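You operate a simulated robot arm through the tools that you are given. There is no shell and no other tool.

You run a simulated robot arm. Do the job below in one go: nothing can be reset, and whatever is moved stays where it is left.

TASK
Crown the green bottle from the mat with the blue cap.
Fine: stand it in the capper's cup; cap on, slide in, one pull, lever back up; the other bottle stays open.

The check looks at the end state, three seconds after you hand in, the way a careful person would. Anything else that was tipped, shoved, dropped, spilled or broken makes it a failure. A push-on lid holds only when it is set on centred and level and pressed home; a screw cap is set on level and turned clockwise until tight.

THE ROBOT
A 7-joint arm with a three-finger gripper, fixed in place. Base frame: the origin is on the floor under the middle of its stand, x ahead of it, y to its left, z up; the work surface is at about z = 0.88. Readings come in m, rad, newtons and seconds.
It reaches about 1.342 m from its shoulder. Its first joint turns from -2.897 to 2.897 rad. Payload 2.69 kg.
The TCP is the grasp point between the finger pads, 0.03 m short of the fingertips. In the tool frame z runs along the fingers and y along their closing line. The gripper opens to 0.128 m; its body begins 0.117 m behind the TCP.
Orientation is told as [roll, pitch, yaw] about the base's x, y, z axes, in that order, counted from this pose: with the fingers straight down and closing along the base's y, the tool's x points along the base's -x, its y along +y and its z along -z.

THE INTERFACE
- The arm moves only by the tool nudge_tool. Its argument "commands" is a list that holds one entry, the list of rows, each a list of 7 numbers: the turn, a rotation vector about the base's x, y, z in rad, then the shift along the base's x, y, z in m, then the gripper command, from -1 (shut) to 1 (fully open), values between in proportion. In form: [[[ax, ay, az, dx, dy, dz, fingers], ...]]. A call has 1 to 20 rows; each row is the pose to reach, as a shift and turn from the pose commanded when the call began. Each row takes 0.2 s and may step no farther than 0.05 m and 0.15 rad from the row before; otherwise, or with a gripper value out of range, the whole call is refused. A pose out of reach is approached as far as the arm can. The call stops where the force on the tool passes 70 N (or 10 N more than at its start, if that is more) or the arm is blocked; 0.2 s more then pass. Each finger travels about 0.127 m/s and halts on what it meets, pressing with about 34 N; the grip force reading is that of the motor and also rises with nothing between the fingers. The clock runs only during rows and for 0.2 s after the last one: add rows that repeat a pose to give the fingers time. It gives the time, the measured TCP pose, the force on the tool (base axes), the opening and the grip force at its end, in the units of the frame above (readings bear some noise), with the torque about the TCP (base axes, N m) and any sound that the robot's microphone picked up.
- Cameras (640 x 400 px; columns grow to the right, rows downward): "scene" is fixed at [0.0509, -0.5001, 1.6586]; the picture's right is [0.78, -0.62, 0.00], its down [-0.28, -0.36, -0.89] and it looks along [0.55, 0.70, -0.46] (base axes); focal length 336 px, centre (320, 200). "wrist" rides on the gripper at [0.058, 0.054, -0.131] in the tool frame; the picture's right is [-0.68, 0.74, 0.00], its down [-0.62, -0.57, -0.55] and it looks along [-0.40, -0.37, 0.84] (tool axes); focal length 234 px, centre (320, 200). There is no depth. A picture from a camera that has moved, and an enlarged one, comes with that camera's place and axes in the base frame and with its lens.
- grab_frame(camera): a new picture of that camera. The clock stands still meanwhile.
- slide_trunk(by): moves the trunk up (or, below 0, down) by that many m; the arm rides with it, the base frame stays. It gives what a move gives, with no picture.
- inspect(camera, box): a new picture of the part [left, top, right, bottom] of that camera's present view, enlarged. The clock stands still meanwhile.
- sign_off(): hands the job in; it is judged then, once.

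Nothing tells you positions but the pictures and the camera data. Unless the task says otherwise, let go and move clear before handing in.

The tools are called by a JSON object that holds its "fn" and its "kwargs". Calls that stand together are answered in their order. nudge_tool: Moves the arm, as the interface text tells. Its arguments: {"type":"object","properties":{"commands":{"type":"array","items":{"type":"array","items":{"type":"array","items":{"type":"number"}}}}},"required":["commands"]} The other tools are called the same way: slide_trunk (by) moves the trunk up or down; grab_frame (camera) takes a picture; inspect (camera, box) takes an enlarged picture of a part of a camera's view; sign_off () hands the job in.

At the start:

```text
time: 0.0
position: [0.5344, 0.1731, 1.51]
orientation: [0.0, 0.0, 0.0]
wrist_force: [0.1, -0.8, 0.1]
wrist_torque: [-0.03, 0.02, -0.02]
opening: 0.1279
gripper_force: 0.0
trunk travel left (down, up): [-0.2, 0.15]
```

scene: 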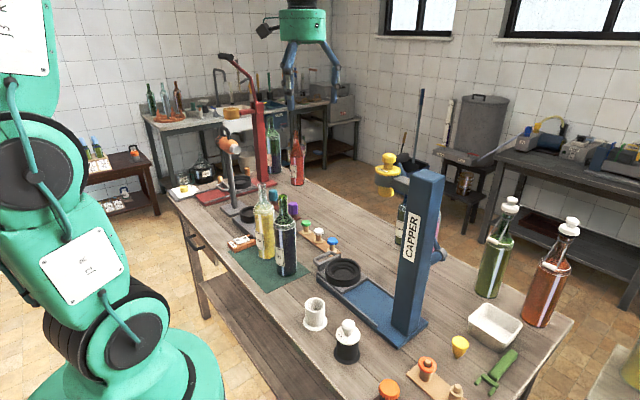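
wrist: 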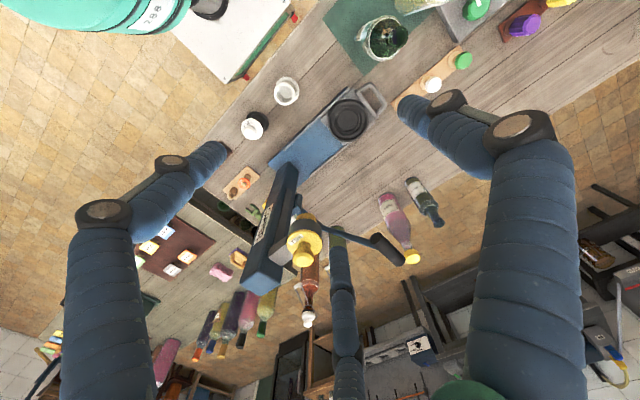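

I see a workbench with a blue capper (column, sliding cup tray), a green mat with two bottles, and a small block with crown caps. I'll start by looking closer at each before I move anything.

{"fn": "inspect", "kwargs": {"camera": "scene", "box": [220, 170, 380, 290]}}

{"fn": "inspect", "kwargs": {"camera": "scene", "box": [300, 140, 460, 360]}}

{"fn": "inspect", "kwargs": {"camera": "scene", "box": [160, 40, 340, 220]}}

{"fn": "inspect", "kwargs": {"camera": "wrist", "box": [220, 0, 540, 200]}}

```text
3.33 times, centred on (300, 230) of scene
camera zoom: at [0.0509, -0.5001, 1.6586], right [0.78, -0.62, 0.0], down [-0.28, -0.36, -0.89], along [0.55, 0.7, -0.46], focal length 1122 px, centre (387, 100)
```

zoom: 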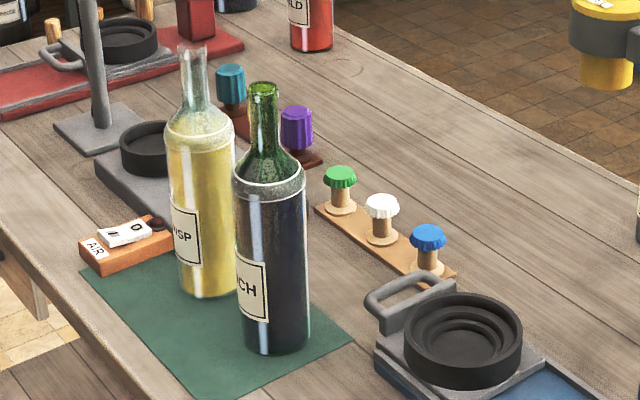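

```text
1.82 times, centred on (380, 250) of scene
camera zoom: at [0.0509, -0.5001, 1.6586], right [0.78, -0.62, 0.0], down [-0.28, -0.36, -0.89], along [0.55, 0.7, -0.46], focal length 612 px, centre (211, 109)
```

zoom: 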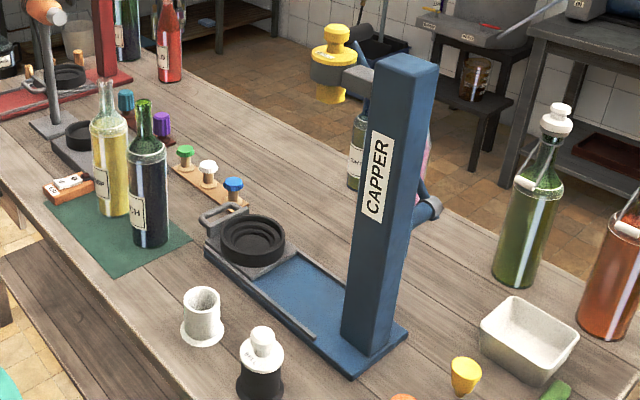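

```text
2.22 times, centred on (250, 130) of scene
camera zoom: at [0.0509, -0.5001, 1.6586], right [0.78, -0.62, 0.0], down [-0.28, -0.36, -0.89], along [0.55, 0.7, -0.46], focal length 748 px, centre (476, 356)
```

zoom: 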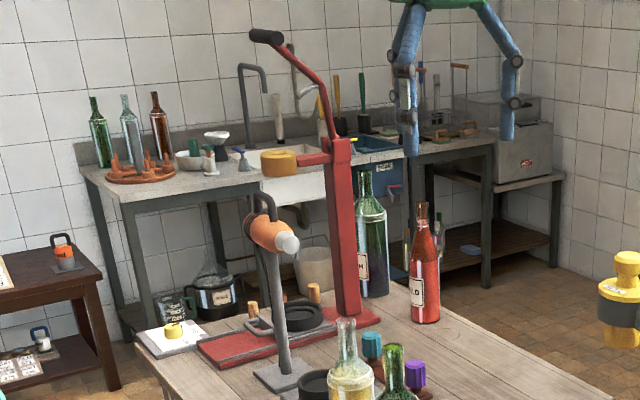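

```text
2.00 times, centred on (380, 100) of wrist
camera zoom: at [0.4757, 0.2255, 1.6408], right [0.68, 0.74, 0.0], down [0.62, -0.57, 0.55], along [0.4, -0.37, -0.84], focal length 468 px, centre (200, 400)
```

zoom: 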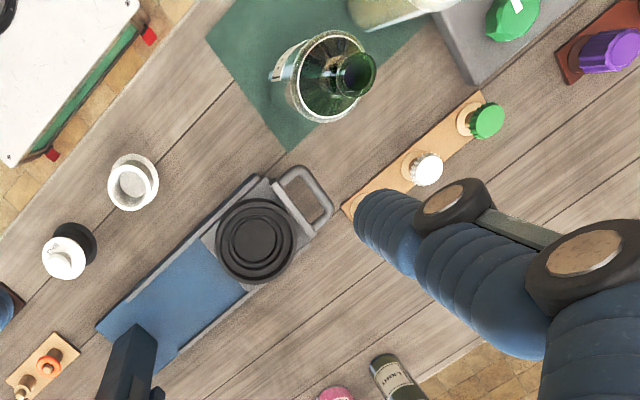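

I take the green bottle to be at about (0.55, 0.32), the yellow one at about (0.54, 0.45) and the blue cap on its peg at about (0.75, 0.31). Next I want a closer look at the capper column, head and lever.

{"fn": "inspect", "kwargs": {"camera": "scene", "box": [360, 140, 460, 270]}}

{"fn": "inspect", "kwargs": {"camera": "scene", "box": [300, 230, 460, 360]}}

{"fn": "inspect", "kwargs": {"camera": "wrist", "box": [220, 160, 440, 340]}}

{"fn": "inspect", "kwargs": {"camera": "wrist", "box": [260, 60, 420, 190]}}

```text
3.08 times, centred on (410, 205) of scene
camera zoom: at [0.0509, -0.5001, 1.6586], right [0.78, -0.62, 0.0], down [-0.28, -0.36, -0.89], along [0.55, 0.7, -0.46], focal length 1035 px, centre (43, 185)
```

zoom: 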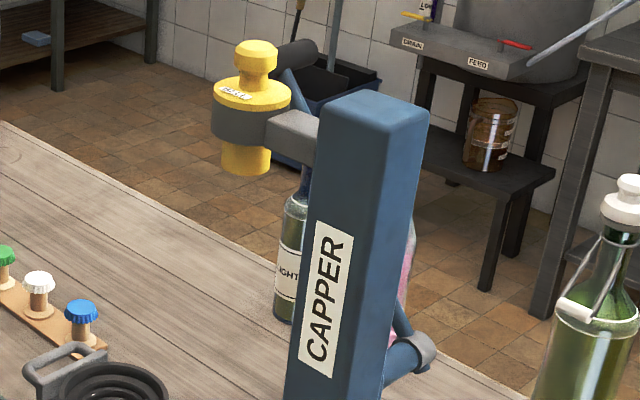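

```text
3.08 times, centred on (380, 295) of scene
camera zoom: at [0.0509, -0.5001, 1.6586], right [0.78, -0.62, 0.0], down [-0.28, -0.36, -0.89], along [0.55, 0.7, -0.46], focal length 1035 px, centre (135, -92)
```

zoom: 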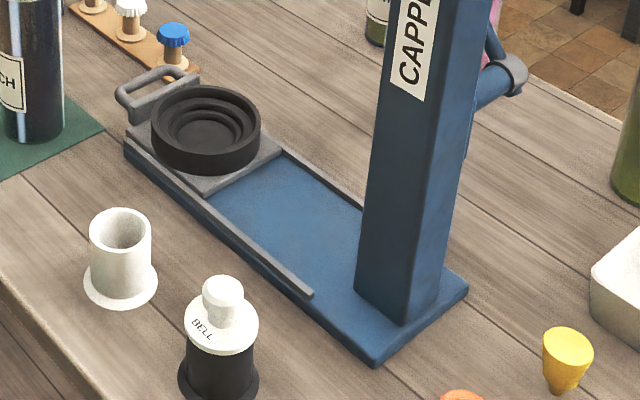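

```text
2.22 times, centred on (330, 250) of wrist
camera zoom: at [0.4757, 0.2255, 1.6408], right [0.68, 0.74, 0.0], down [0.62, -0.57, 0.55], along [0.4, -0.37, -0.84], focal length 520 px, centre (298, 89)
```

zoom: 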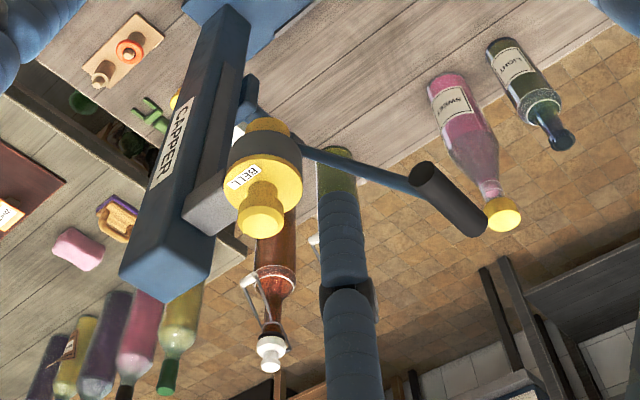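

```text
3.08 times, centred on (340, 125) of wrist
camera zoom: at [0.4757, 0.2255, 1.6408], right [0.68, 0.74, 0.0], down [0.62, -0.57, 0.55], along [0.4, -0.37, -0.84], focal length 720 px, centre (258, 431)
```

zoom: 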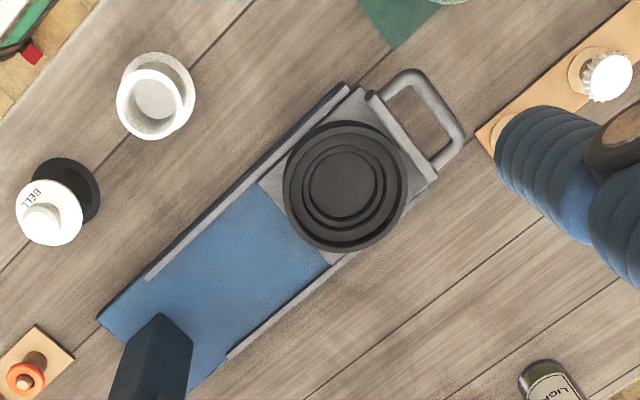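

The slide runs roughly along -y, from the cup at about (0.67, 0.16) to under the bell at about (0.67, 0.006, z 1.27–1.31). The lever handle looks to be near (0.83, 0.09, 1.30). I'll move above the green bottle to measure it more precisely.

{"fn": "nudge_tool", "kwargs": {"commands": [[[0, 0, 0, 0.004, 0.036, -0.025, 1], [0, 0, 0, 0.008, 0.072, -0.05, 1], [0, 0, 0, 0.012, 0.108, -0.075, 1], [0, 0, 0, 0.015, 0.145, -0.1, 1], [0, 0, 0, 0.015, 0.145, -0.1, 1]]]}}

{"fn": "grab_frame", "kwargs": {"camera": "wrist"}}

{"fn": "grab_frame", "kwargs": {"camera": "scene"}}

```text
time: 1.2
position: [0.5501, 0.3186, 1.4101]
orientation: [0.0, 0.0, 0.0]
wrist_force: [-0.5, 0.4, -0.4]
wrist_torque: [-0.02, 0.04, 0.0]
opening: 0.1282
gripper_force: 0.0
trunk travel left (down, up): [-0.2, 0.15]
```

```text
taken
camera wrist: at [0.491, 0.3715, 1.5412], right [0.68, 0.74, 0.0], down [0.62, -0.57, 0.55], along [0.4, -0.37, -0.84], focal length 234 px, centre (320, 200)
```

wrist: 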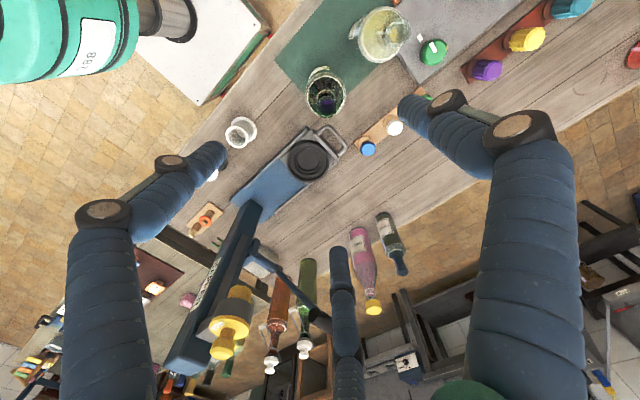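

```text
taken
```

scene: 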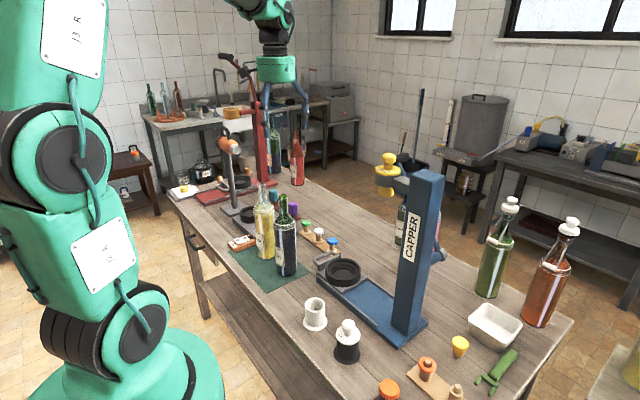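

{"fn": "inspect", "kwargs": {"camera": "wrist", "box": [270, 40, 430, 200]}}

{"fn": "inspect", "kwargs": {"camera": "wrist", "box": [160, 200, 420, 380]}}

```text
2.50 times, centred on (350, 120) of wrist
camera zoom: at [0.491, 0.3715, 1.5412], right [0.68, 0.74, 0.0], down [0.62, -0.57, 0.55], along [0.4, -0.37, -0.84], focal length 585 px, centre (245, 400)
```

zoom: 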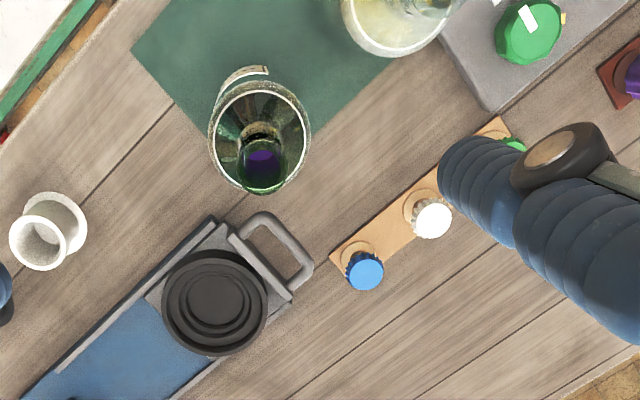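

```text
2.22 times, centred on (290, 290) of wrist
camera zoom: at [0.491, 0.3715, 1.5412], right [0.68, 0.74, 0.0], down [0.62, -0.57, 0.55], along [0.4, -0.37, -0.84], focal length 520 px, centre (387, 0)
```

zoom: 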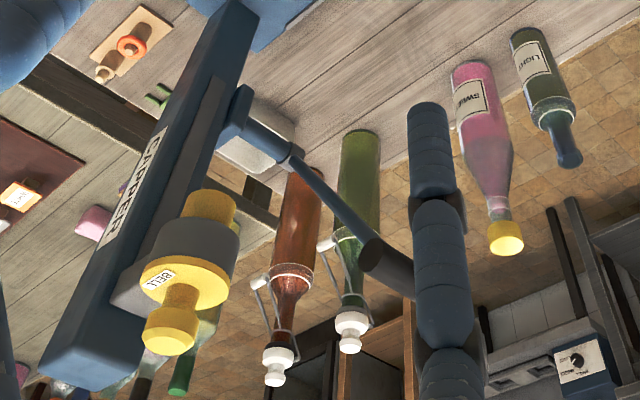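

From two wrist views, the green bottle is at about (0.552, 0.329) with its mouth near z 1.19. The cup is at about (0.667, 0.163) and the blue cap at about (0.748, 0.312). I'll come down above the mouth with the fingers half closed and check the alignment again.

{"fn": "nudge_tool", "kwargs": {"commands": [[[0, 0, 0, 0.001, 0.004, -0.04, 0.25], [0, 0, 0, 0.002, 0.008, -0.08, 0.25], [0, 0, 0, 0.002, 0.0105, -0.12, 0.25], [0, 0, 0, 0.002, 0.0105, -0.13, 0.25], [0, 0, 0, 0.002, 0.0105, -0.13, 0.25]]]}}

{"fn": "grab_frame", "kwargs": {"camera": "wrist"}}

{"fn": "inspect", "kwargs": {"camera": "scene", "box": [220, 80, 360, 290]}}

```text
time: 2.4
position: [0.5494, 0.3276, 1.2802]
orientation: [-0.001, 0.0, 0.0]
wrist_force: [0.6, 0.6, 0.3]
wrist_torque: [-0.01, -0.01, 0.0]
opening: 0.0797
gripper_force: 0.0
trunk travel left (down, up): [-0.2, 0.15]
```

```text
taken
camera wrist: at [0.4922, 0.381, 1.4109], right [0.68, 0.74, 0.0], down [0.62, -0.57, 0.55], along [0.4, -0.37, -0.84], focal length 234 px, centre (320, 200)
```

wrist: 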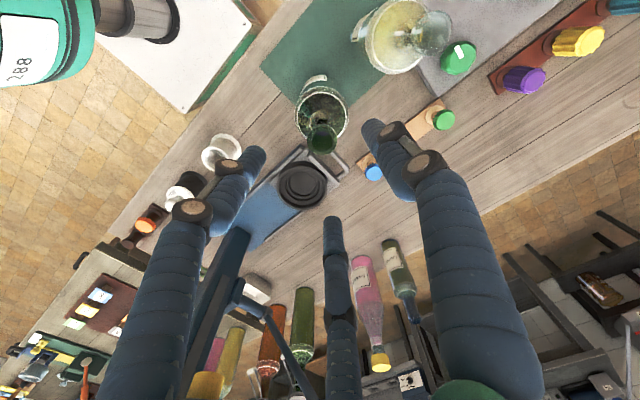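

```text
1.90 times, centred on (290, 185) of scene
camera zoom: at [0.0509, -0.5001, 1.6586], right [0.78, -0.62, 0.0], down [-0.28, -0.36, -0.89], along [0.55, 0.7, -0.46], focal length 641 px, centre (377, 229)
```

zoom: 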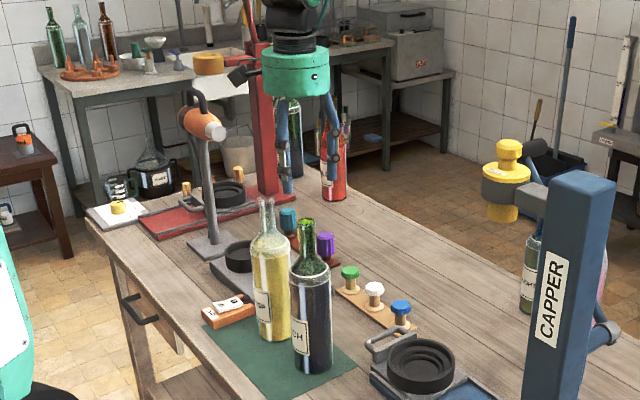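

{"fn": "inspect", "kwargs": {"camera": "wrist", "box": [260, 60, 380, 180]}}

{"fn": "inspect", "kwargs": {"camera": "wrist", "box": [340, 60, 520, 200]}}

```text
3.33 times, centred on (320, 120) of wrist
camera zoom: at [0.4922, 0.381, 1.4109], right [0.68, 0.74, 0.0], down [0.62, -0.57, 0.55], along [0.4, -0.37, -0.84], focal length 781 px, centre (320, 467)
```

zoom: 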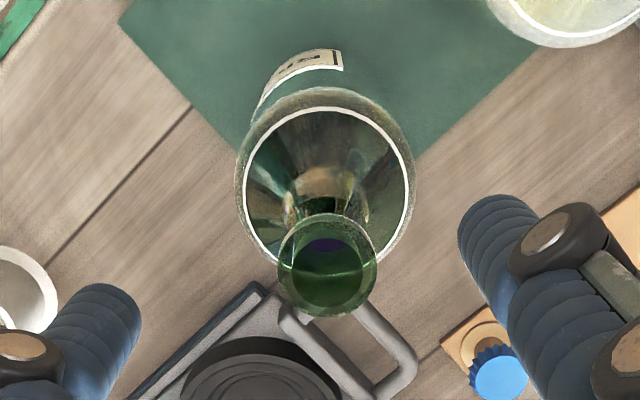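

```text
2.86 times, centred on (430, 130) of wrist
camera zoom: at [0.4922, 0.381, 1.4109], right [0.68, 0.74, 0.0], down [0.62, -0.57, 0.55], along [0.4, -0.37, -0.84], focal length 669 px, centre (6, 400)
```

zoom: 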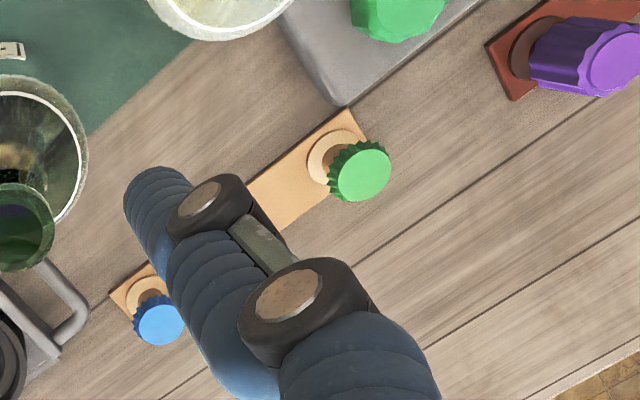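

The mouth is at about (0.552, 0.329, 1.175), within 2 mm of the tool axis. I'll descend around the neck with TCP at about z 1.14 and then close.

{"fn": "nudge_tool", "kwargs": {"commands": [[[0, 0, 0, 0.0015, 0.0015, -0.035, 0.25], [0, 0, 0, 0.0015, 0.0015, -0.07, 0.25], [0, 0, 0, 0.0015, 0.0015, -0.105, 0.25], [0, 0, 0, 0.0015, 0.0015, -0.14, 0.25], [0, 0, 0, 0.0015, 0.0015, -0.14, 0.25]]]}}

{"fn": "grab_frame", "kwargs": {"camera": "wrist"}}

{"fn": "inspect", "kwargs": {"camera": "scene", "box": [220, 120, 360, 290]}}

```text
time: 3.6
position: [0.5528, 0.3305, 1.14]
orientation: [0.001, 0.0, 0.0]
wrist_force: [0.5, -0.1, -0.7]
wrist_torque: [0.0, 0.02, 0.02]
opening: 0.08
gripper_force: 0.0
trunk travel left (down, up): [-0.2, 0.15]
```

```text
taken
camera wrist: at [0.4948, 0.3829, 1.2704], right [0.68, 0.74, 0.0], down [0.62, -0.57, 0.55], along [0.4, -0.37, -0.84], focal length 234 px, centre (320, 200)
```

wrist: 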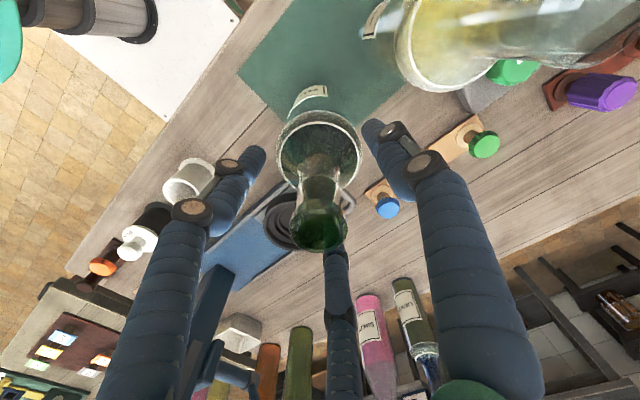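

```text
2.35 times, centred on (290, 205) of scene
camera zoom: at [0.0509, -0.5001, 1.6586], right [0.78, -0.62, 0.0], down [-0.28, -0.36, -0.89], along [0.55, 0.7, -0.46], focal length 792 px, centre (391, 188)
```

zoom: 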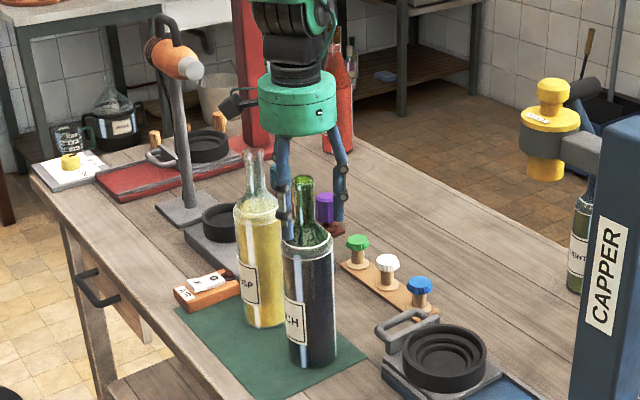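

The mouth sits on the tool axis (column 320) and the fingers surround the neck with nothing touching. I'll close the gripper now.

{"fn": "nudge_tool", "kwargs": {"commands": [[[0, 0, 0, 0, 0, 0, 0.0], [0, 0, 0, 0, 0, 0, -0.3], [0, 0, 0, 0, 0, 0, -0.6], [0, 0, 0, 0, 0, 0, -1], [0, 0, 0, 0, 0, 0, -1], [0, 0, 0, 0, 0, 0, -1]]]}}

{"fn": "grab_frame", "kwargs": {"camera": "wrist"}}

{"fn": "inspect", "kwargs": {"camera": "scene", "box": [220, 120, 360, 290]}}

```text
time: 5.0
position: [0.5531, 0.3292, 1.1437]
orientation: [0.004, -0.006, 0.002]
wrist_force: [2.0, -5.4, 44.4]
wrist_torque: [0.13, -0.25, 0.05]
opening: 0.03
gripper_force: 34.2
trunk travel left (down, up): [-0.2, 0.15]
```

```text
taken
camera wrist: at [0.494, 0.3819, 1.2744], right [0.68, 0.74, 0.01], down [0.61, -0.57, 0.55], along [0.41, -0.37, -0.84], focal length 234 px, centre (320, 200)
```

wrist: 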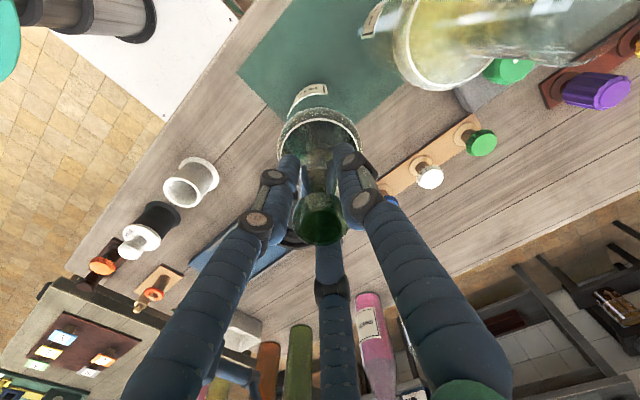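

```text
2.35 times, centred on (290, 205) of scene
camera zoom: at [0.0509, -0.5001, 1.6586], right [0.78, -0.62, 0.0], down [-0.28, -0.36, -0.89], along [0.55, 0.7, -0.46], focal length 792 px, centre (391, 188)
```

zoom: 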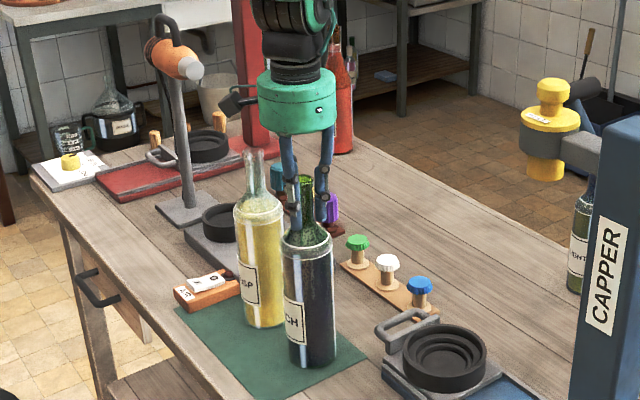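

The upward reaction of 44 N means the fingertips are wedging on the neck's flare. I'll open, go about 15 mm higher and grip again on the straight part of the neck.

{"fn": "nudge_tool", "kwargs": {"commands": [[[0, 0, 0, 0, 0, 0, -0.5], [0, 0, 0, 0, 0, 0, -0.2], [0, 0, 0, 0, 0, 0, 0.1], [0, 0, 0, 0, 0, 0.016, 0.1], [0, 0, 0, 0, 0, 0.016, 0.1]]]}}

{"fn": "grab_frame", "kwargs": {"camera": "wrist"}}

```text
time: 6.2
position: [0.5516, 0.3289, 1.1573]
orientation: [0.0, 0.0, 0.0]
wrist_force: [-0.3, -0.4, 0.5]
wrist_torque: [0.03, 0.0, -0.02]
opening: 0.0706
gripper_force: 0.1
trunk travel left (down, up): [-0.2, 0.15]
```

```text
taken
camera wrist: at [0.4942, 0.3824, 1.2875], right [0.68, 0.74, 0.0], down [0.62, -0.57, 0.55], along [0.4, -0.37, -0.84], focal length 234 px, centre (320, 200)
```

wrist: 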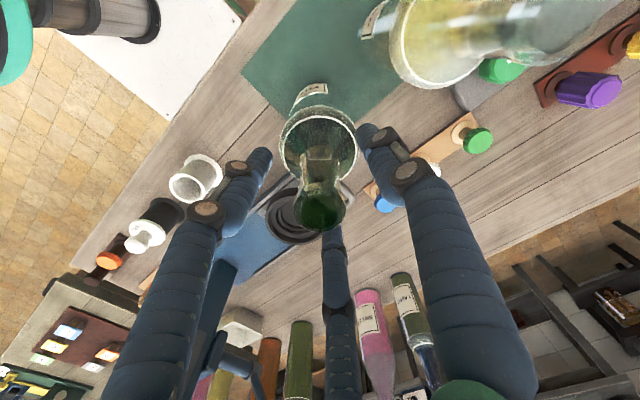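

{"fn": "inspect", "kwargs": {"camera": "wrist", "box": [260, 100, 380, 260]}}

{"fn": "inspect", "kwargs": {"camera": "scene", "box": [250, 170, 330, 250]}}

```text
2.50 times, centred on (320, 180) of wrist
camera zoom: at [0.4942, 0.3824, 1.2875], right [0.68, 0.74, 0.0], down [0.62, -0.57, 0.55], along [0.4, -0.37, -0.84], focal length 585 px, centre (320, 250)
```

zoom: 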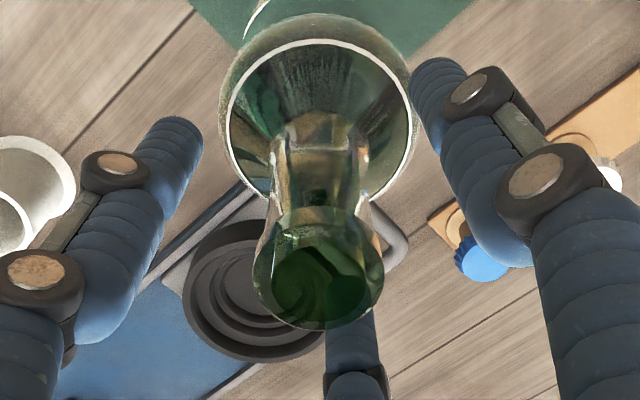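

```text
5.00 times, centred on (290, 210) of scene
camera zoom: at [0.0509, -0.5001, 1.6586], right [0.78, -0.62, 0.0], down [-0.28, -0.36, -0.89], along [0.55, 0.7, -0.46], focal length 1682 px, centre (470, 150)
```

zoom: 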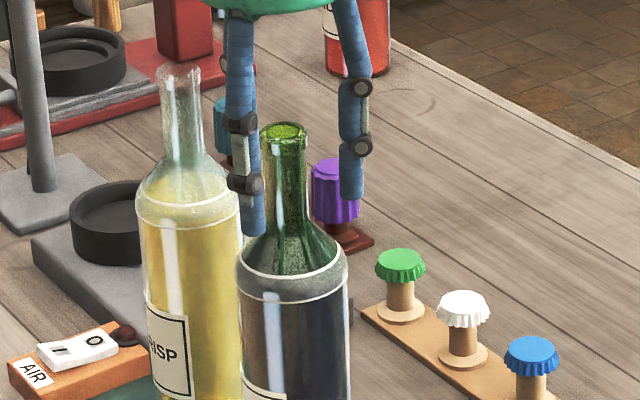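

The straight part of the neck spans about z 1.12–1.16, so the fingertips at 1.127 clear the flare. I'll close again here.

{"fn": "nudge_tool", "kwargs": {"commands": [[[0, 0, 0, 0, 0, 0, -0.2], [0, 0, 0, 0, 0, 0, -0.5], [0, 0, 0, 0, 0, 0, -0.7], [0, 0, 0, 0, 0, 0, -1], [0, 0, 0, 0, 0, 0, -1], [0, 0, 0, 0, 0, 0, -1]]]}}

{"fn": "inspect", "kwargs": {"camera": "wrist", "box": [260, 100, 380, 260]}}

{"fn": "inspect", "kwargs": {"camera": "scene", "box": [250, 170, 330, 250]}}

```text
time: 7.6
position: [0.5531, 0.3291, 1.1557]
orientation: [0.0, 0.001, -0.002]
wrist_force: [-0.5, -1.5, 0.3]
wrist_torque: [-0.04, 0.04, 0.02]
opening: 0.029
gripper_force: 33.8
trunk travel left (down, up): [-0.2, 0.15]
```

```text
2.50 times, centred on (320, 180) of wrist
camera zoom: at [0.4946, 0.3826, 1.2872], right [0.68, 0.74, 0.0], down [0.62, -0.57, 0.55], along [0.4, -0.37, -0.84], focal length 585 px, centre (320, 250)
```

zoom: 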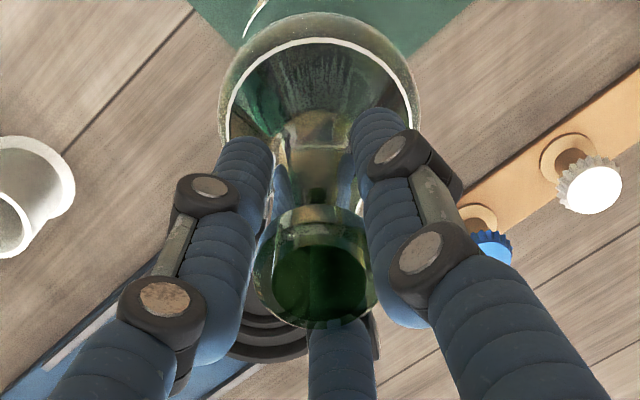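

```text
5.00 times, centred on (290, 210) of scene
camera zoom: at [0.0509, -0.5001, 1.6586], right [0.78, -0.62, 0.0], down [-0.28, -0.36, -0.89], along [0.55, 0.7, -0.46], focal length 1682 px, centre (470, 150)
```

zoom: 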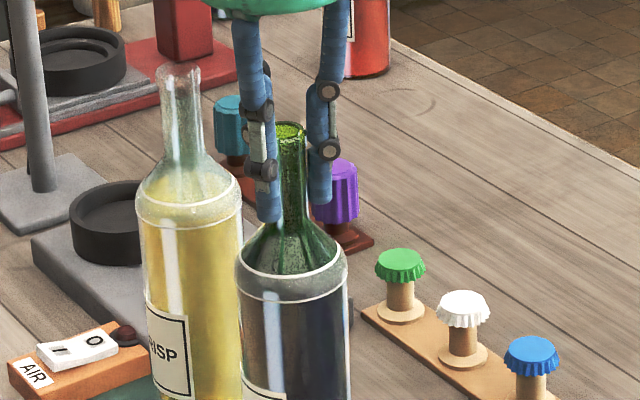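

It's a clean grip with no vertical load and an opening of 29 mm. I'll lift the bottle a little at first to check it holds.

{"fn": "nudge_tool", "kwargs": {"commands": [[[0, 0, 0, 0, 0, 0.005, -1], [0, 0, 0, 0, 0, 0.012, -1], [0, 0, 0, 0, 0, 0.02, -1], [0, 0, 0, 0, 0, 0.03, -1], [0, 0, 0, 0, 0, 0.03, -1]]]}}

{"fn": "inspect", "kwargs": {"camera": "scene", "box": [230, 160, 350, 290]}}

{"fn": "inspect", "kwargs": {"camera": "wrist", "box": [260, 100, 380, 260]}}

```text
time: 8.8
position: [0.5521, 0.3285, 1.1841]
orientation: [0.001, 0.0, -0.001]
wrist_force: [-0.8, 0.5, -12.5]
wrist_torque: [0.0, 0.04, 0.0]
opening: 0.029
gripper_force: 33.9
trunk travel left (down, up): [-0.2, 0.15]
```

```text
3.08 times, centred on (290, 225) of scene
camera zoom: at [0.0509, -0.5001, 1.6586], right [0.78, -0.62, 0.0], down [-0.28, -0.36, -0.89], along [0.55, 0.7, -0.46], focal length 1035 px, centre (412, 123)
```

zoom: 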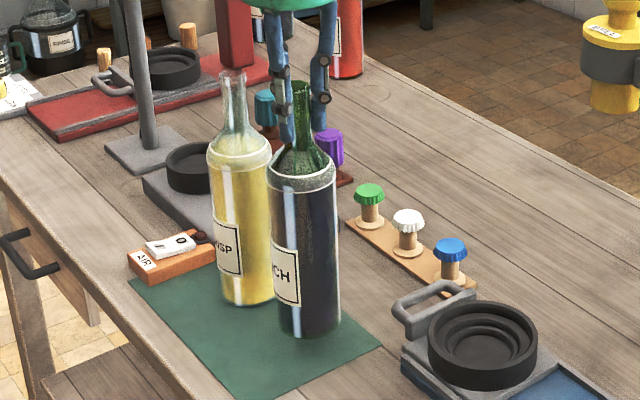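

```text
2.50 times, centred on (320, 180) of wrist
camera zoom: at [0.4949, 0.3829, 1.3164], right [0.68, 0.74, 0.0], down [0.62, -0.57, 0.55], along [0.4, -0.37, -0.84], focal length 585 px, centre (320, 250)
```

zoom: 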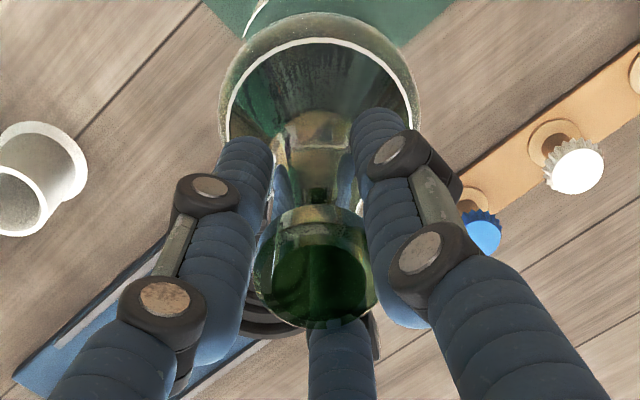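

The bottle lifted cleanly (12.5 N, upright). Before carrying it over I want a closer look at the cup's rings.

{"fn": "inspect", "kwargs": {"camera": "scene", "box": [310, 240, 370, 300]}}

{"fn": "nudge_tool", "kwargs": {"commands": [[[0, 0, 0, 0, 0, 0.02, -1], [0, 0, 0, 0, 0, 0.04, -1], [0, 0, 0, 0, 0, 0.06, -1], [0, 0, 0, 0, 0, 0.08, -1], [0, 0, 0, 0, 0, 0.09, -1], [0, 0, 0, 0, 0, 0.09, -1]]]}}

{"fn": "grab_frame", "kwargs": {"camera": "wrist"}}

```text
6.67 times, centred on (340, 270) of scene
camera zoom: at [0.0509, -0.5001, 1.6586], right [0.78, -0.62, 0.0], down [-0.28, -0.36, -0.89], along [0.55, 0.7, -0.46], focal length 2243 px, centre (187, -267)
```

zoom: 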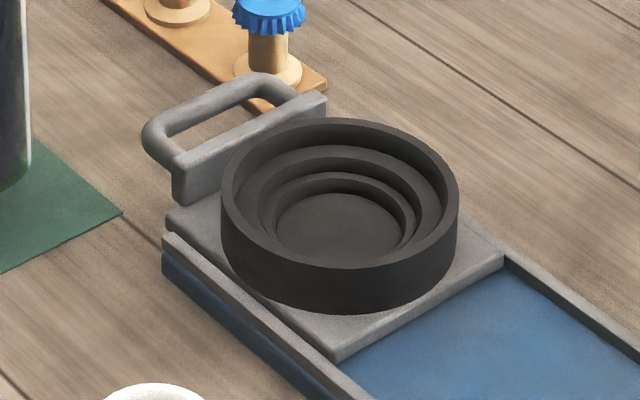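

```text
time: 10.2
position: [0.551, 0.3288, 1.2753]
orientation: [0.0, 0.0, 0.001]
wrist_force: [-0.1, 0.2, -12.5]
wrist_torque: [0.04, 0.03, 0.01]
opening: 0.0289
gripper_force: 33.4
trunk travel left (down, up): [-0.2, 0.15]
```

```text
taken
camera wrist: at [0.4946, 0.3824, 1.4064], right [0.68, 0.74, 0.0], down [0.62, -0.57, 0.55], along [0.4, -0.37, -0.84], focal length 234 px, centre (320, 200)
```

wrist: 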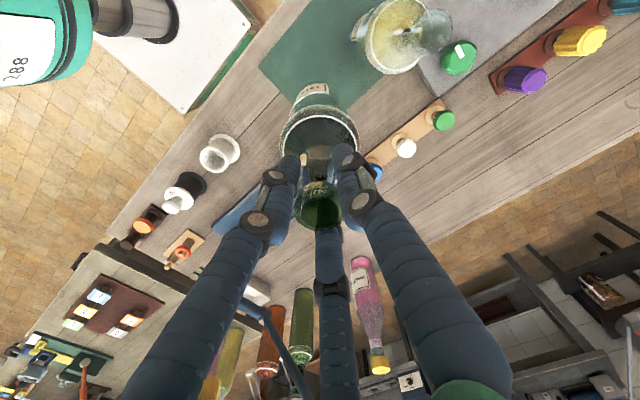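

The cup has nested steps, so centring matters. I'll carry the bottle over the cup with its base at about z 1.0 and line it up using both cameras.

{"fn": "nudge_tool", "kwargs": {"commands": [[[0, 0, 0, 0.012, -0.017, 0, -1], [0, 0, 0, 0.027, -0.038, 0, -1], [0, 0, 0, 0.044, -0.062, 0, -1], [0, 0, 0, 0.062, -0.087, 0, -1], [0, 0, 0, 0.08, -0.113, 0, -1], [0, 0, 0, 0.096, -0.136, 0, -1], [0, 0, 0, 0.109, -0.154, 0, -1], [0, 0, 0, 0.117, -0.166, 0, -1], [0, 0, 0, 0.117, -0.166, 0, -1]]]}}

{"fn": "grab_frame", "kwargs": {"camera": "wrist"}}

{"fn": "grab_frame", "kwargs": {"camera": "scene"}}

```text
time: 12.2
position: [0.6688, 0.1628, 1.2755]
orientation: [0.0, 0.0, -0.001]
wrist_force: [-0.2, -0.3, -12.1]
wrist_torque: [0.02, 0.01, -0.01]
opening: 0.0289
gripper_force: 34.9
trunk travel left (down, up): [-0.2, 0.15]
```

```text
taken
camera wrist: at [0.6117, 0.2161, 1.4067], right [0.68, 0.74, 0.0], down [0.62, -0.57, 0.55], along [0.4, -0.37, -0.84], focal length 234 px, centre (320, 200)
```

wrist: 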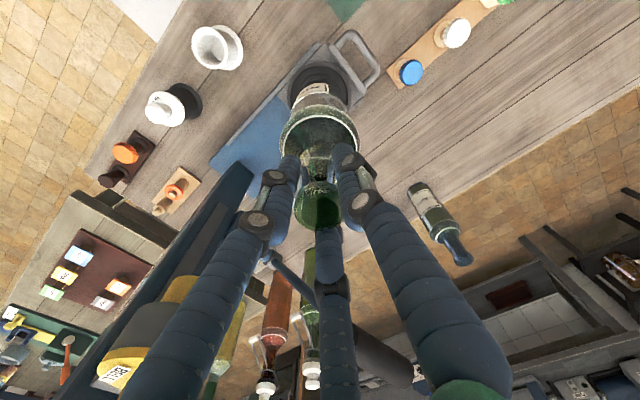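

```text
taken
```

scene: 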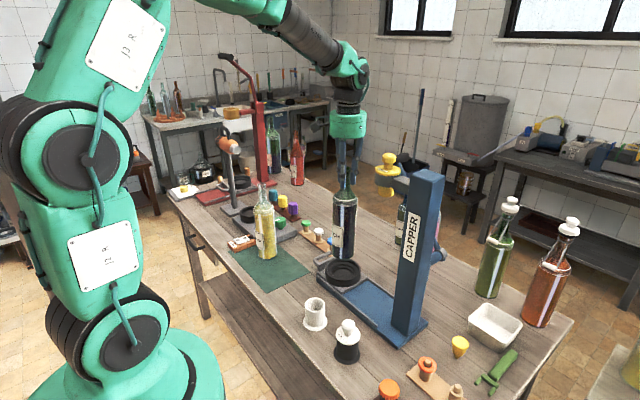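

{"fn": "inspect", "kwargs": {"camera": "scene", "box": [300, 180, 400, 300]}}

{"fn": "inspect", "kwargs": {"camera": "wrist", "box": [260, 20, 380, 180]}}

```text
3.33 times, centred on (350, 240) of scene
camera zoom: at [0.0509, -0.5001, 1.6586], right [0.78, -0.62, 0.0], down [-0.28, -0.36, -0.89], along [0.55, 0.7, -0.46], focal length 1122 px, centre (220, 67)
```

zoom: 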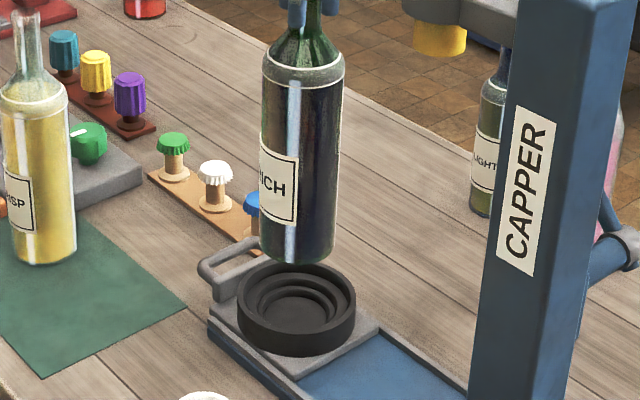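

```text
2.50 times, centred on (320, 100) of wrist
camera zoom: at [0.6117, 0.2161, 1.4067], right [0.68, 0.74, 0.0], down [0.62, -0.57, 0.55], along [0.4, -0.37, -0.84], focal length 585 px, centre (320, 450)
```

zoom: 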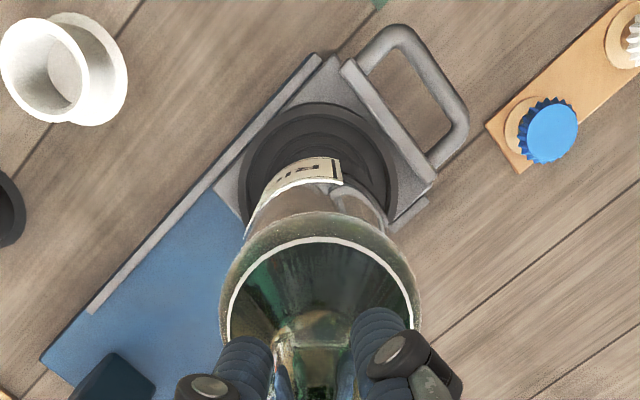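

{"fn": "inspect", "kwargs": {"camera": "wrist", "box": [280, 50, 360, 110]}}

{"fn": "inspect", "kwargs": {"camera": "scene", "box": [315, 230, 365, 290]}}

{"fn": "inspect", "kwargs": {"camera": "scene", "box": [320, 170, 370, 230]}}

```text
6.67 times, centred on (320, 80) of wrist
camera zoom: at [0.6117, 0.2161, 1.4067], right [0.68, 0.74, 0.0], down [0.62, -0.57, 0.55], along [0.4, -0.37, -0.84], focal length 1561 px, centre (320, 1000)
```

zoom: 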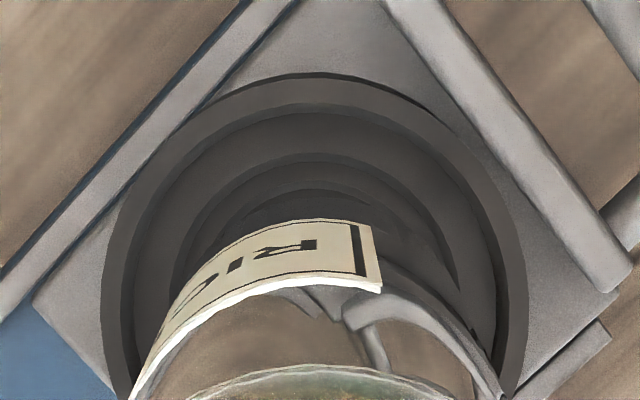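

```text
6.67 times, centred on (340, 260) of scene
camera zoom: at [0.0509, -0.5001, 1.6586], right [0.78, -0.62, 0.0], down [-0.28, -0.36, -0.89], along [0.55, 0.7, -0.46], focal length 2243 px, centre (187, -200)
```

zoom: 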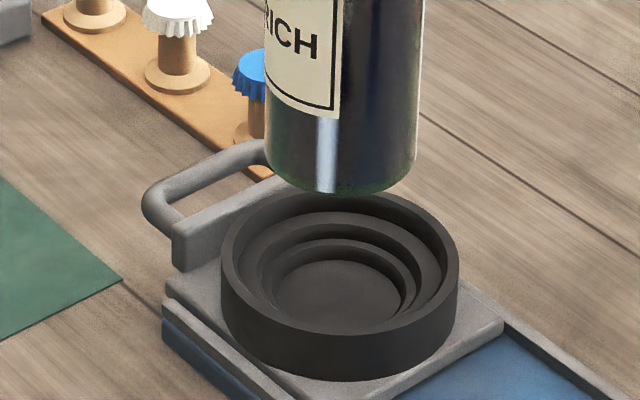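

```text
6.67 times, centred on (345, 200) of scene
camera zoom: at [0.0509, -0.5001, 1.6586], right [0.78, -0.62, 0.0], down [-0.28, -0.36, -0.89], along [0.55, 0.7, -0.46], focal length 2243 px, centre (153, 200)
```

zoom: 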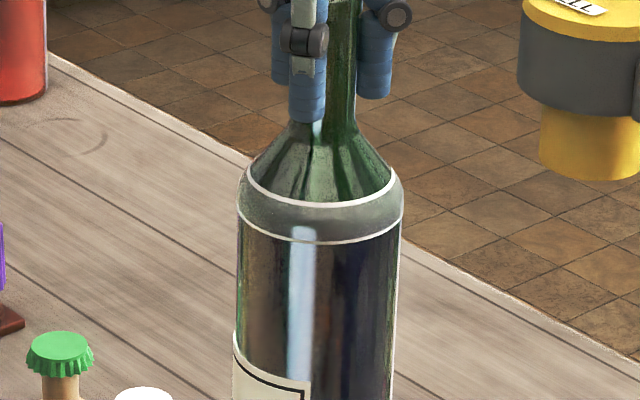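

Comparing both views, the bottle needs about 2.7 mm along -y to centre on the cup. I'll shift it and lower until the base is just above the rim, then check again.

{"fn": "nudge_tool", "kwargs": {"commands": [[[0, 0, 0, 0, -0.0027, 0, -1], [0, 0, 0, 0, -0.0027, -0.02, -1], [0, 0, 0, 0, -0.0027, -0.04, -1], [0, 0, 0, 0, -0.0027, -0.06, -1], [0, 0, 0, 0, -0.0027, -0.07, -1], [0, 0, 0, 0, -0.0027, -0.07, -1]]]}}

{"fn": "inspect", "kwargs": {"camera": "wrist", "box": [280, 50, 360, 110]}}

{"fn": "inspect", "kwargs": {"camera": "scene", "box": [315, 230, 365, 290]}}

```text
time: 13.6
position: [0.6699, 0.1611, 1.2059]
orientation: [0.001, 0.001, 0.001]
wrist_force: [1.0, -0.7, -12.7]
wrist_torque: [-0.06, -0.02, 0.02]
opening: 0.0288
gripper_force: 34.2
trunk travel left (down, up): [-0.2, 0.15]
```

```text
6.67 times, centred on (320, 80) of wrist
camera zoom: at [0.6118, 0.2138, 1.336], right [0.68, 0.74, 0.0], down [0.62, -0.57, 0.55], along [0.4, -0.37, -0.84], focal length 1561 px, centre (320, 1000)
```

zoom: 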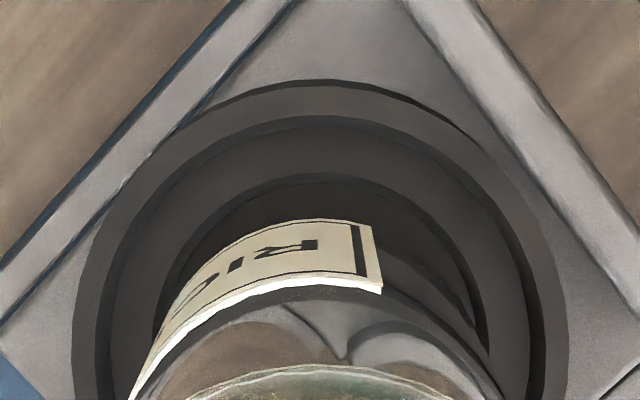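

```text
6.67 times, centred on (340, 260) of scene
camera zoom: at [0.0509, -0.5001, 1.6586], right [0.78, -0.62, 0.0], down [-0.28, -0.36, -0.89], along [0.55, 0.7, -0.46], focal length 2243 px, centre (187, -200)
```

zoom: 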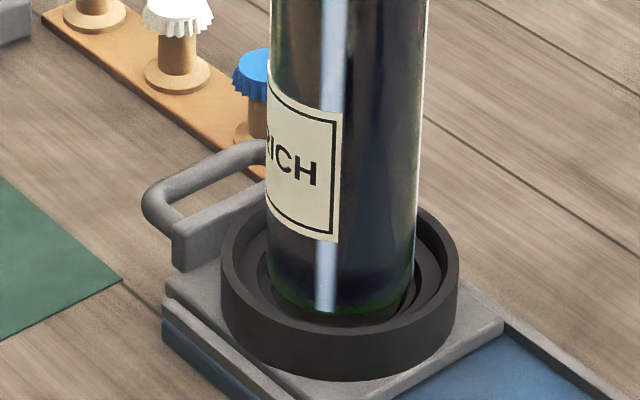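

Both views show the bottle centred (scene 340.5 against 340.7, wrist 319.5 against 320). I'll lower it slowly until it seats.

{"fn": "nudge_tool", "kwargs": {"commands": [[[0, 0, 0, 0, 0, -0.005, -1], [0, 0, 0, 0, 0, -0.01, -1], [0, 0, 0, 0, 0, -0.014, -1], [0, 0, 0, 0, 0, -0.014, -1]]]}}

{"fn": "inspect", "kwargs": {"camera": "scene", "box": [315, 230, 365, 290]}}

```text
time: 14.6
position: [0.669, 0.1604, 1.1945]
orientation: [-0.002, -0.001, 0.0]
wrist_force: [-3.2, -3.7, 6.9]
wrist_torque: [-0.46, 0.52, 0.06]
opening: 0.0289
gripper_force: 33.8
trunk travel left (down, up): [-0.2, 0.15]
```

```text
6.67 times, centred on (340, 260) of scene
camera zoom: at [0.0509, -0.5001, 1.6586], right [0.78, -0.62, 0.0], down [-0.28, -0.36, -0.89], along [0.55, 0.7, -0.46], focal length 2243 px, centre (187, -200)
```

zoom: 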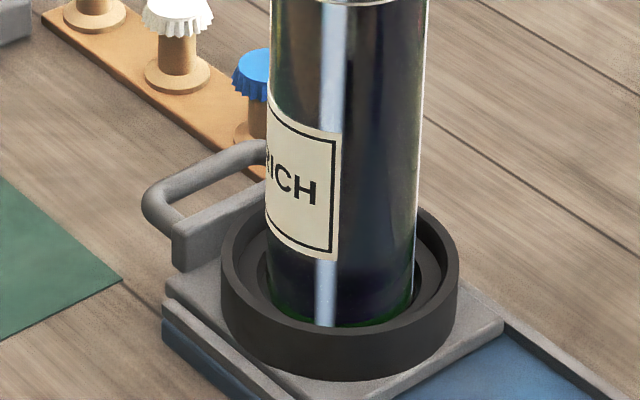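

It touched at base z of about 0.92. The force and torque place the contact on the (+x, +y) edge, pushing the bottle toward (-x, -y). I'll lift slightly, shift about 2 mm that way and try again.

{"fn": "nudge_tool", "kwargs": {"commands": [[[0, 0, 0, 0, 0, 0.005, -1], [0, 0, 0, -0.0012, -0.0017, 0.005, -1], [0, 0, 0, -0.0012, -0.0017, 0.002, -1], [0, 0, 0, -0.0012, -0.0017, -0.001, -1], [0, 0, 0, -0.0012, -0.0017, -0.003, -1], [0, 0, 0, -0.0012, -0.0017, -0.003, -1]]]}}

{"fn": "inspect", "kwargs": {"camera": "wrist", "box": [280, 50, 360, 110]}}

```text
time: 16.0
position: [0.6689, 0.1593, 1.1919]
orientation: [0.0, -0.006, -0.001]
wrist_force: [6.9, 1.0, 24.5]
wrist_torque: [-0.13, -0.69, 0.19]
opening: 0.029
gripper_force: 33.7
trunk travel left (down, up): [-0.2, 0.15]
```

```text
6.67 times, centred on (320, 80) of wrist
camera zoom: at [0.6102, 0.2121, 1.3217], right [0.68, 0.74, 0.0], down [0.61, -0.57, 0.55], along [0.41, -0.37, -0.83], focal length 1561 px, centre (320, 1000)
```

zoom: 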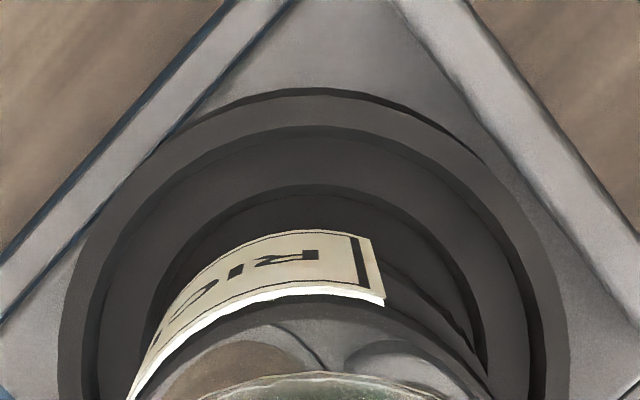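

{"fn": "inspect", "kwargs": {"camera": "scene", "box": [320, 250, 360, 290]}}

{"fn": "inspect", "kwargs": {"camera": "scene", "box": [315, 160, 375, 290]}}

{"fn": "inspect", "kwargs": {"camera": "wrist", "box": [270, 50, 370, 260]}}

```text
10.00 times, centred on (340, 270) of scene
camera zoom: at [0.0509, -0.5001, 1.6586], right [0.78, -0.62, 0.0], down [-0.28, -0.36, -0.89], along [0.55, 0.7, -0.46], focal length 3365 px, centre (120, -500)
```

zoom: 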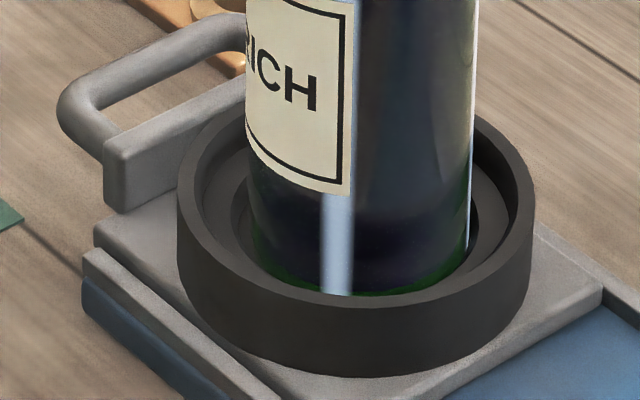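

```text
3.08 times, centred on (345, 225) of scene
camera zoom: at [0.0509, -0.5001, 1.6586], right [0.78, -0.62, 0.0], down [-0.28, -0.36, -0.89], along [0.55, 0.7, -0.46], focal length 1035 px, centre (243, 123)
```

zoom: 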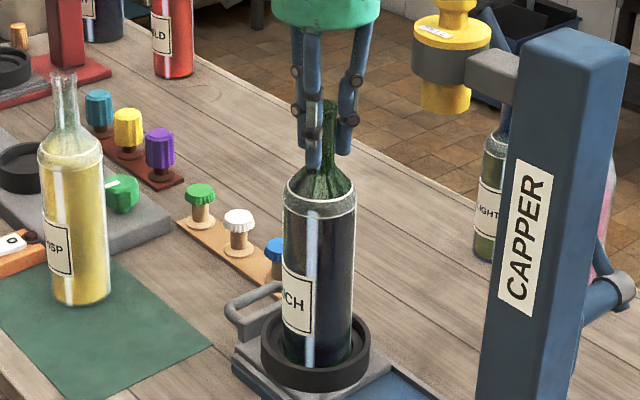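

```text
1.90 times, centred on (320, 155) of wrist
camera zoom: at [0.6102, 0.2121, 1.3217], right [0.68, 0.74, 0.0], down [0.61, -0.57, 0.55], along [0.41, -0.37, -0.83], focal length 446 px, centre (320, 286)
```

zoom: 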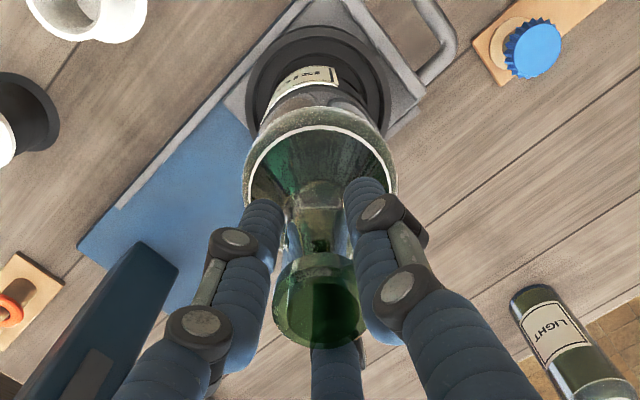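

The readings suggest the bottle hangs tilted by about 0.01 rad in the grip, which would explain contact first on one side and then the other. I'll lift clear of the cup and measure the tilt.

{"fn": "nudge_tool", "kwargs": {"commands": [[[0, 0, 0, 0, 0, 0.005, -1], [0, 0, 0, 0, 0, 0.01, -1], [0, 0, 0, 0, 0, 0.017, -1], [0, 0, 0, 0, 0, 0.017, -1]]]}}

{"fn": "inspect", "kwargs": {"camera": "wrist", "box": [280, 50, 360, 150]}}

{"fn": "inspect", "kwargs": {"camera": "wrist", "box": [280, 150, 360, 250]}}

{"fn": "inspect", "kwargs": {"camera": "scene", "box": [315, 225, 365, 285]}}

{"fn": "inspect", "kwargs": {"camera": "scene", "box": [315, 180, 365, 240]}}

```text
time: 17.0
position: [0.6671, 0.1584, 1.2056]
orientation: [0.0, 0.001, 0.0]
wrist_force: [0.2, -0.5, -12.6]
wrist_torque: [0.02, 0.03, 0.01]
opening: 0.0291
gripper_force: 34.2
trunk travel left (down, up): [-0.2, 0.15]
```

```text
4.00 times, centred on (320, 100) of wrist
camera zoom: at [0.6102, 0.2122, 1.3361], right [0.68, 0.74, 0.0], down [0.62, -0.57, 0.55], along [0.4, -0.37, -0.84], focal length 937 px, centre (320, 600)
```

zoom: 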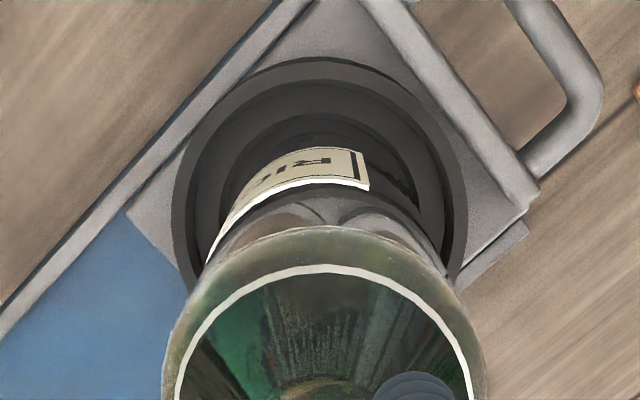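

```text
4.00 times, centred on (320, 200) of wrist
camera zoom: at [0.6102, 0.2122, 1.3361], right [0.68, 0.74, 0.0], down [0.62, -0.57, 0.55], along [0.4, -0.37, -0.84], focal length 937 px, centre (320, 200)
```

zoom: 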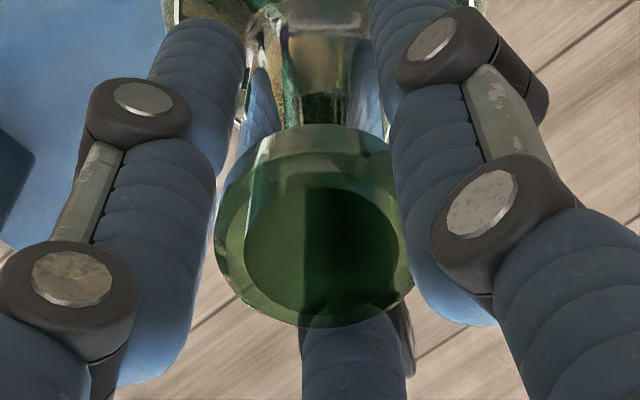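

```text
6.67 times, centred on (340, 255) of scene
camera zoom: at [0.0509, -0.5001, 1.6586], right [0.78, -0.62, 0.0], down [-0.28, -0.36, -0.89], along [0.55, 0.7, -0.46], focal length 2243 px, centre (187, -167)
```

zoom: 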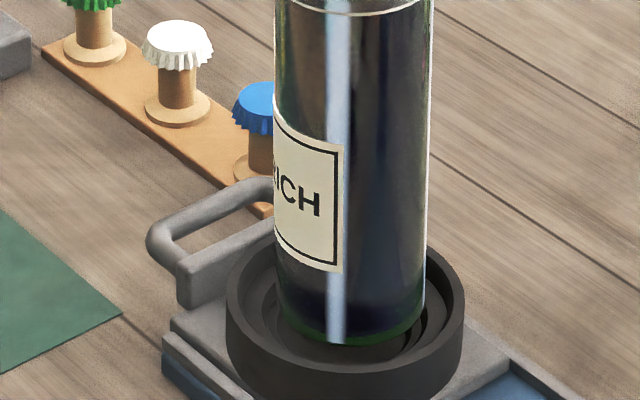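

```text
6.67 times, centred on (340, 210) of scene
camera zoom: at [0.0509, -0.5001, 1.6586], right [0.78, -0.62, 0.0], down [-0.28, -0.36, -0.89], along [0.55, 0.7, -0.46], focal length 2243 px, centre (187, 133)
```

zoom: 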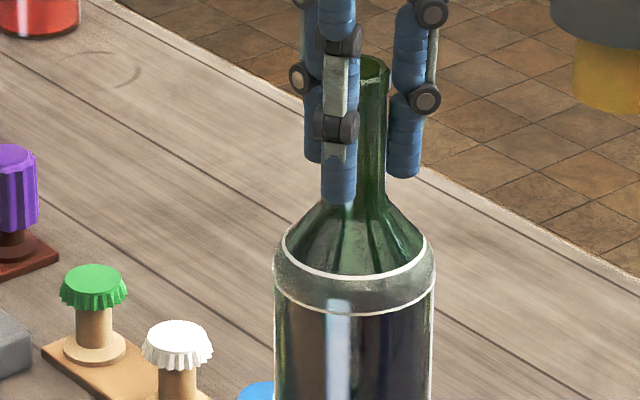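

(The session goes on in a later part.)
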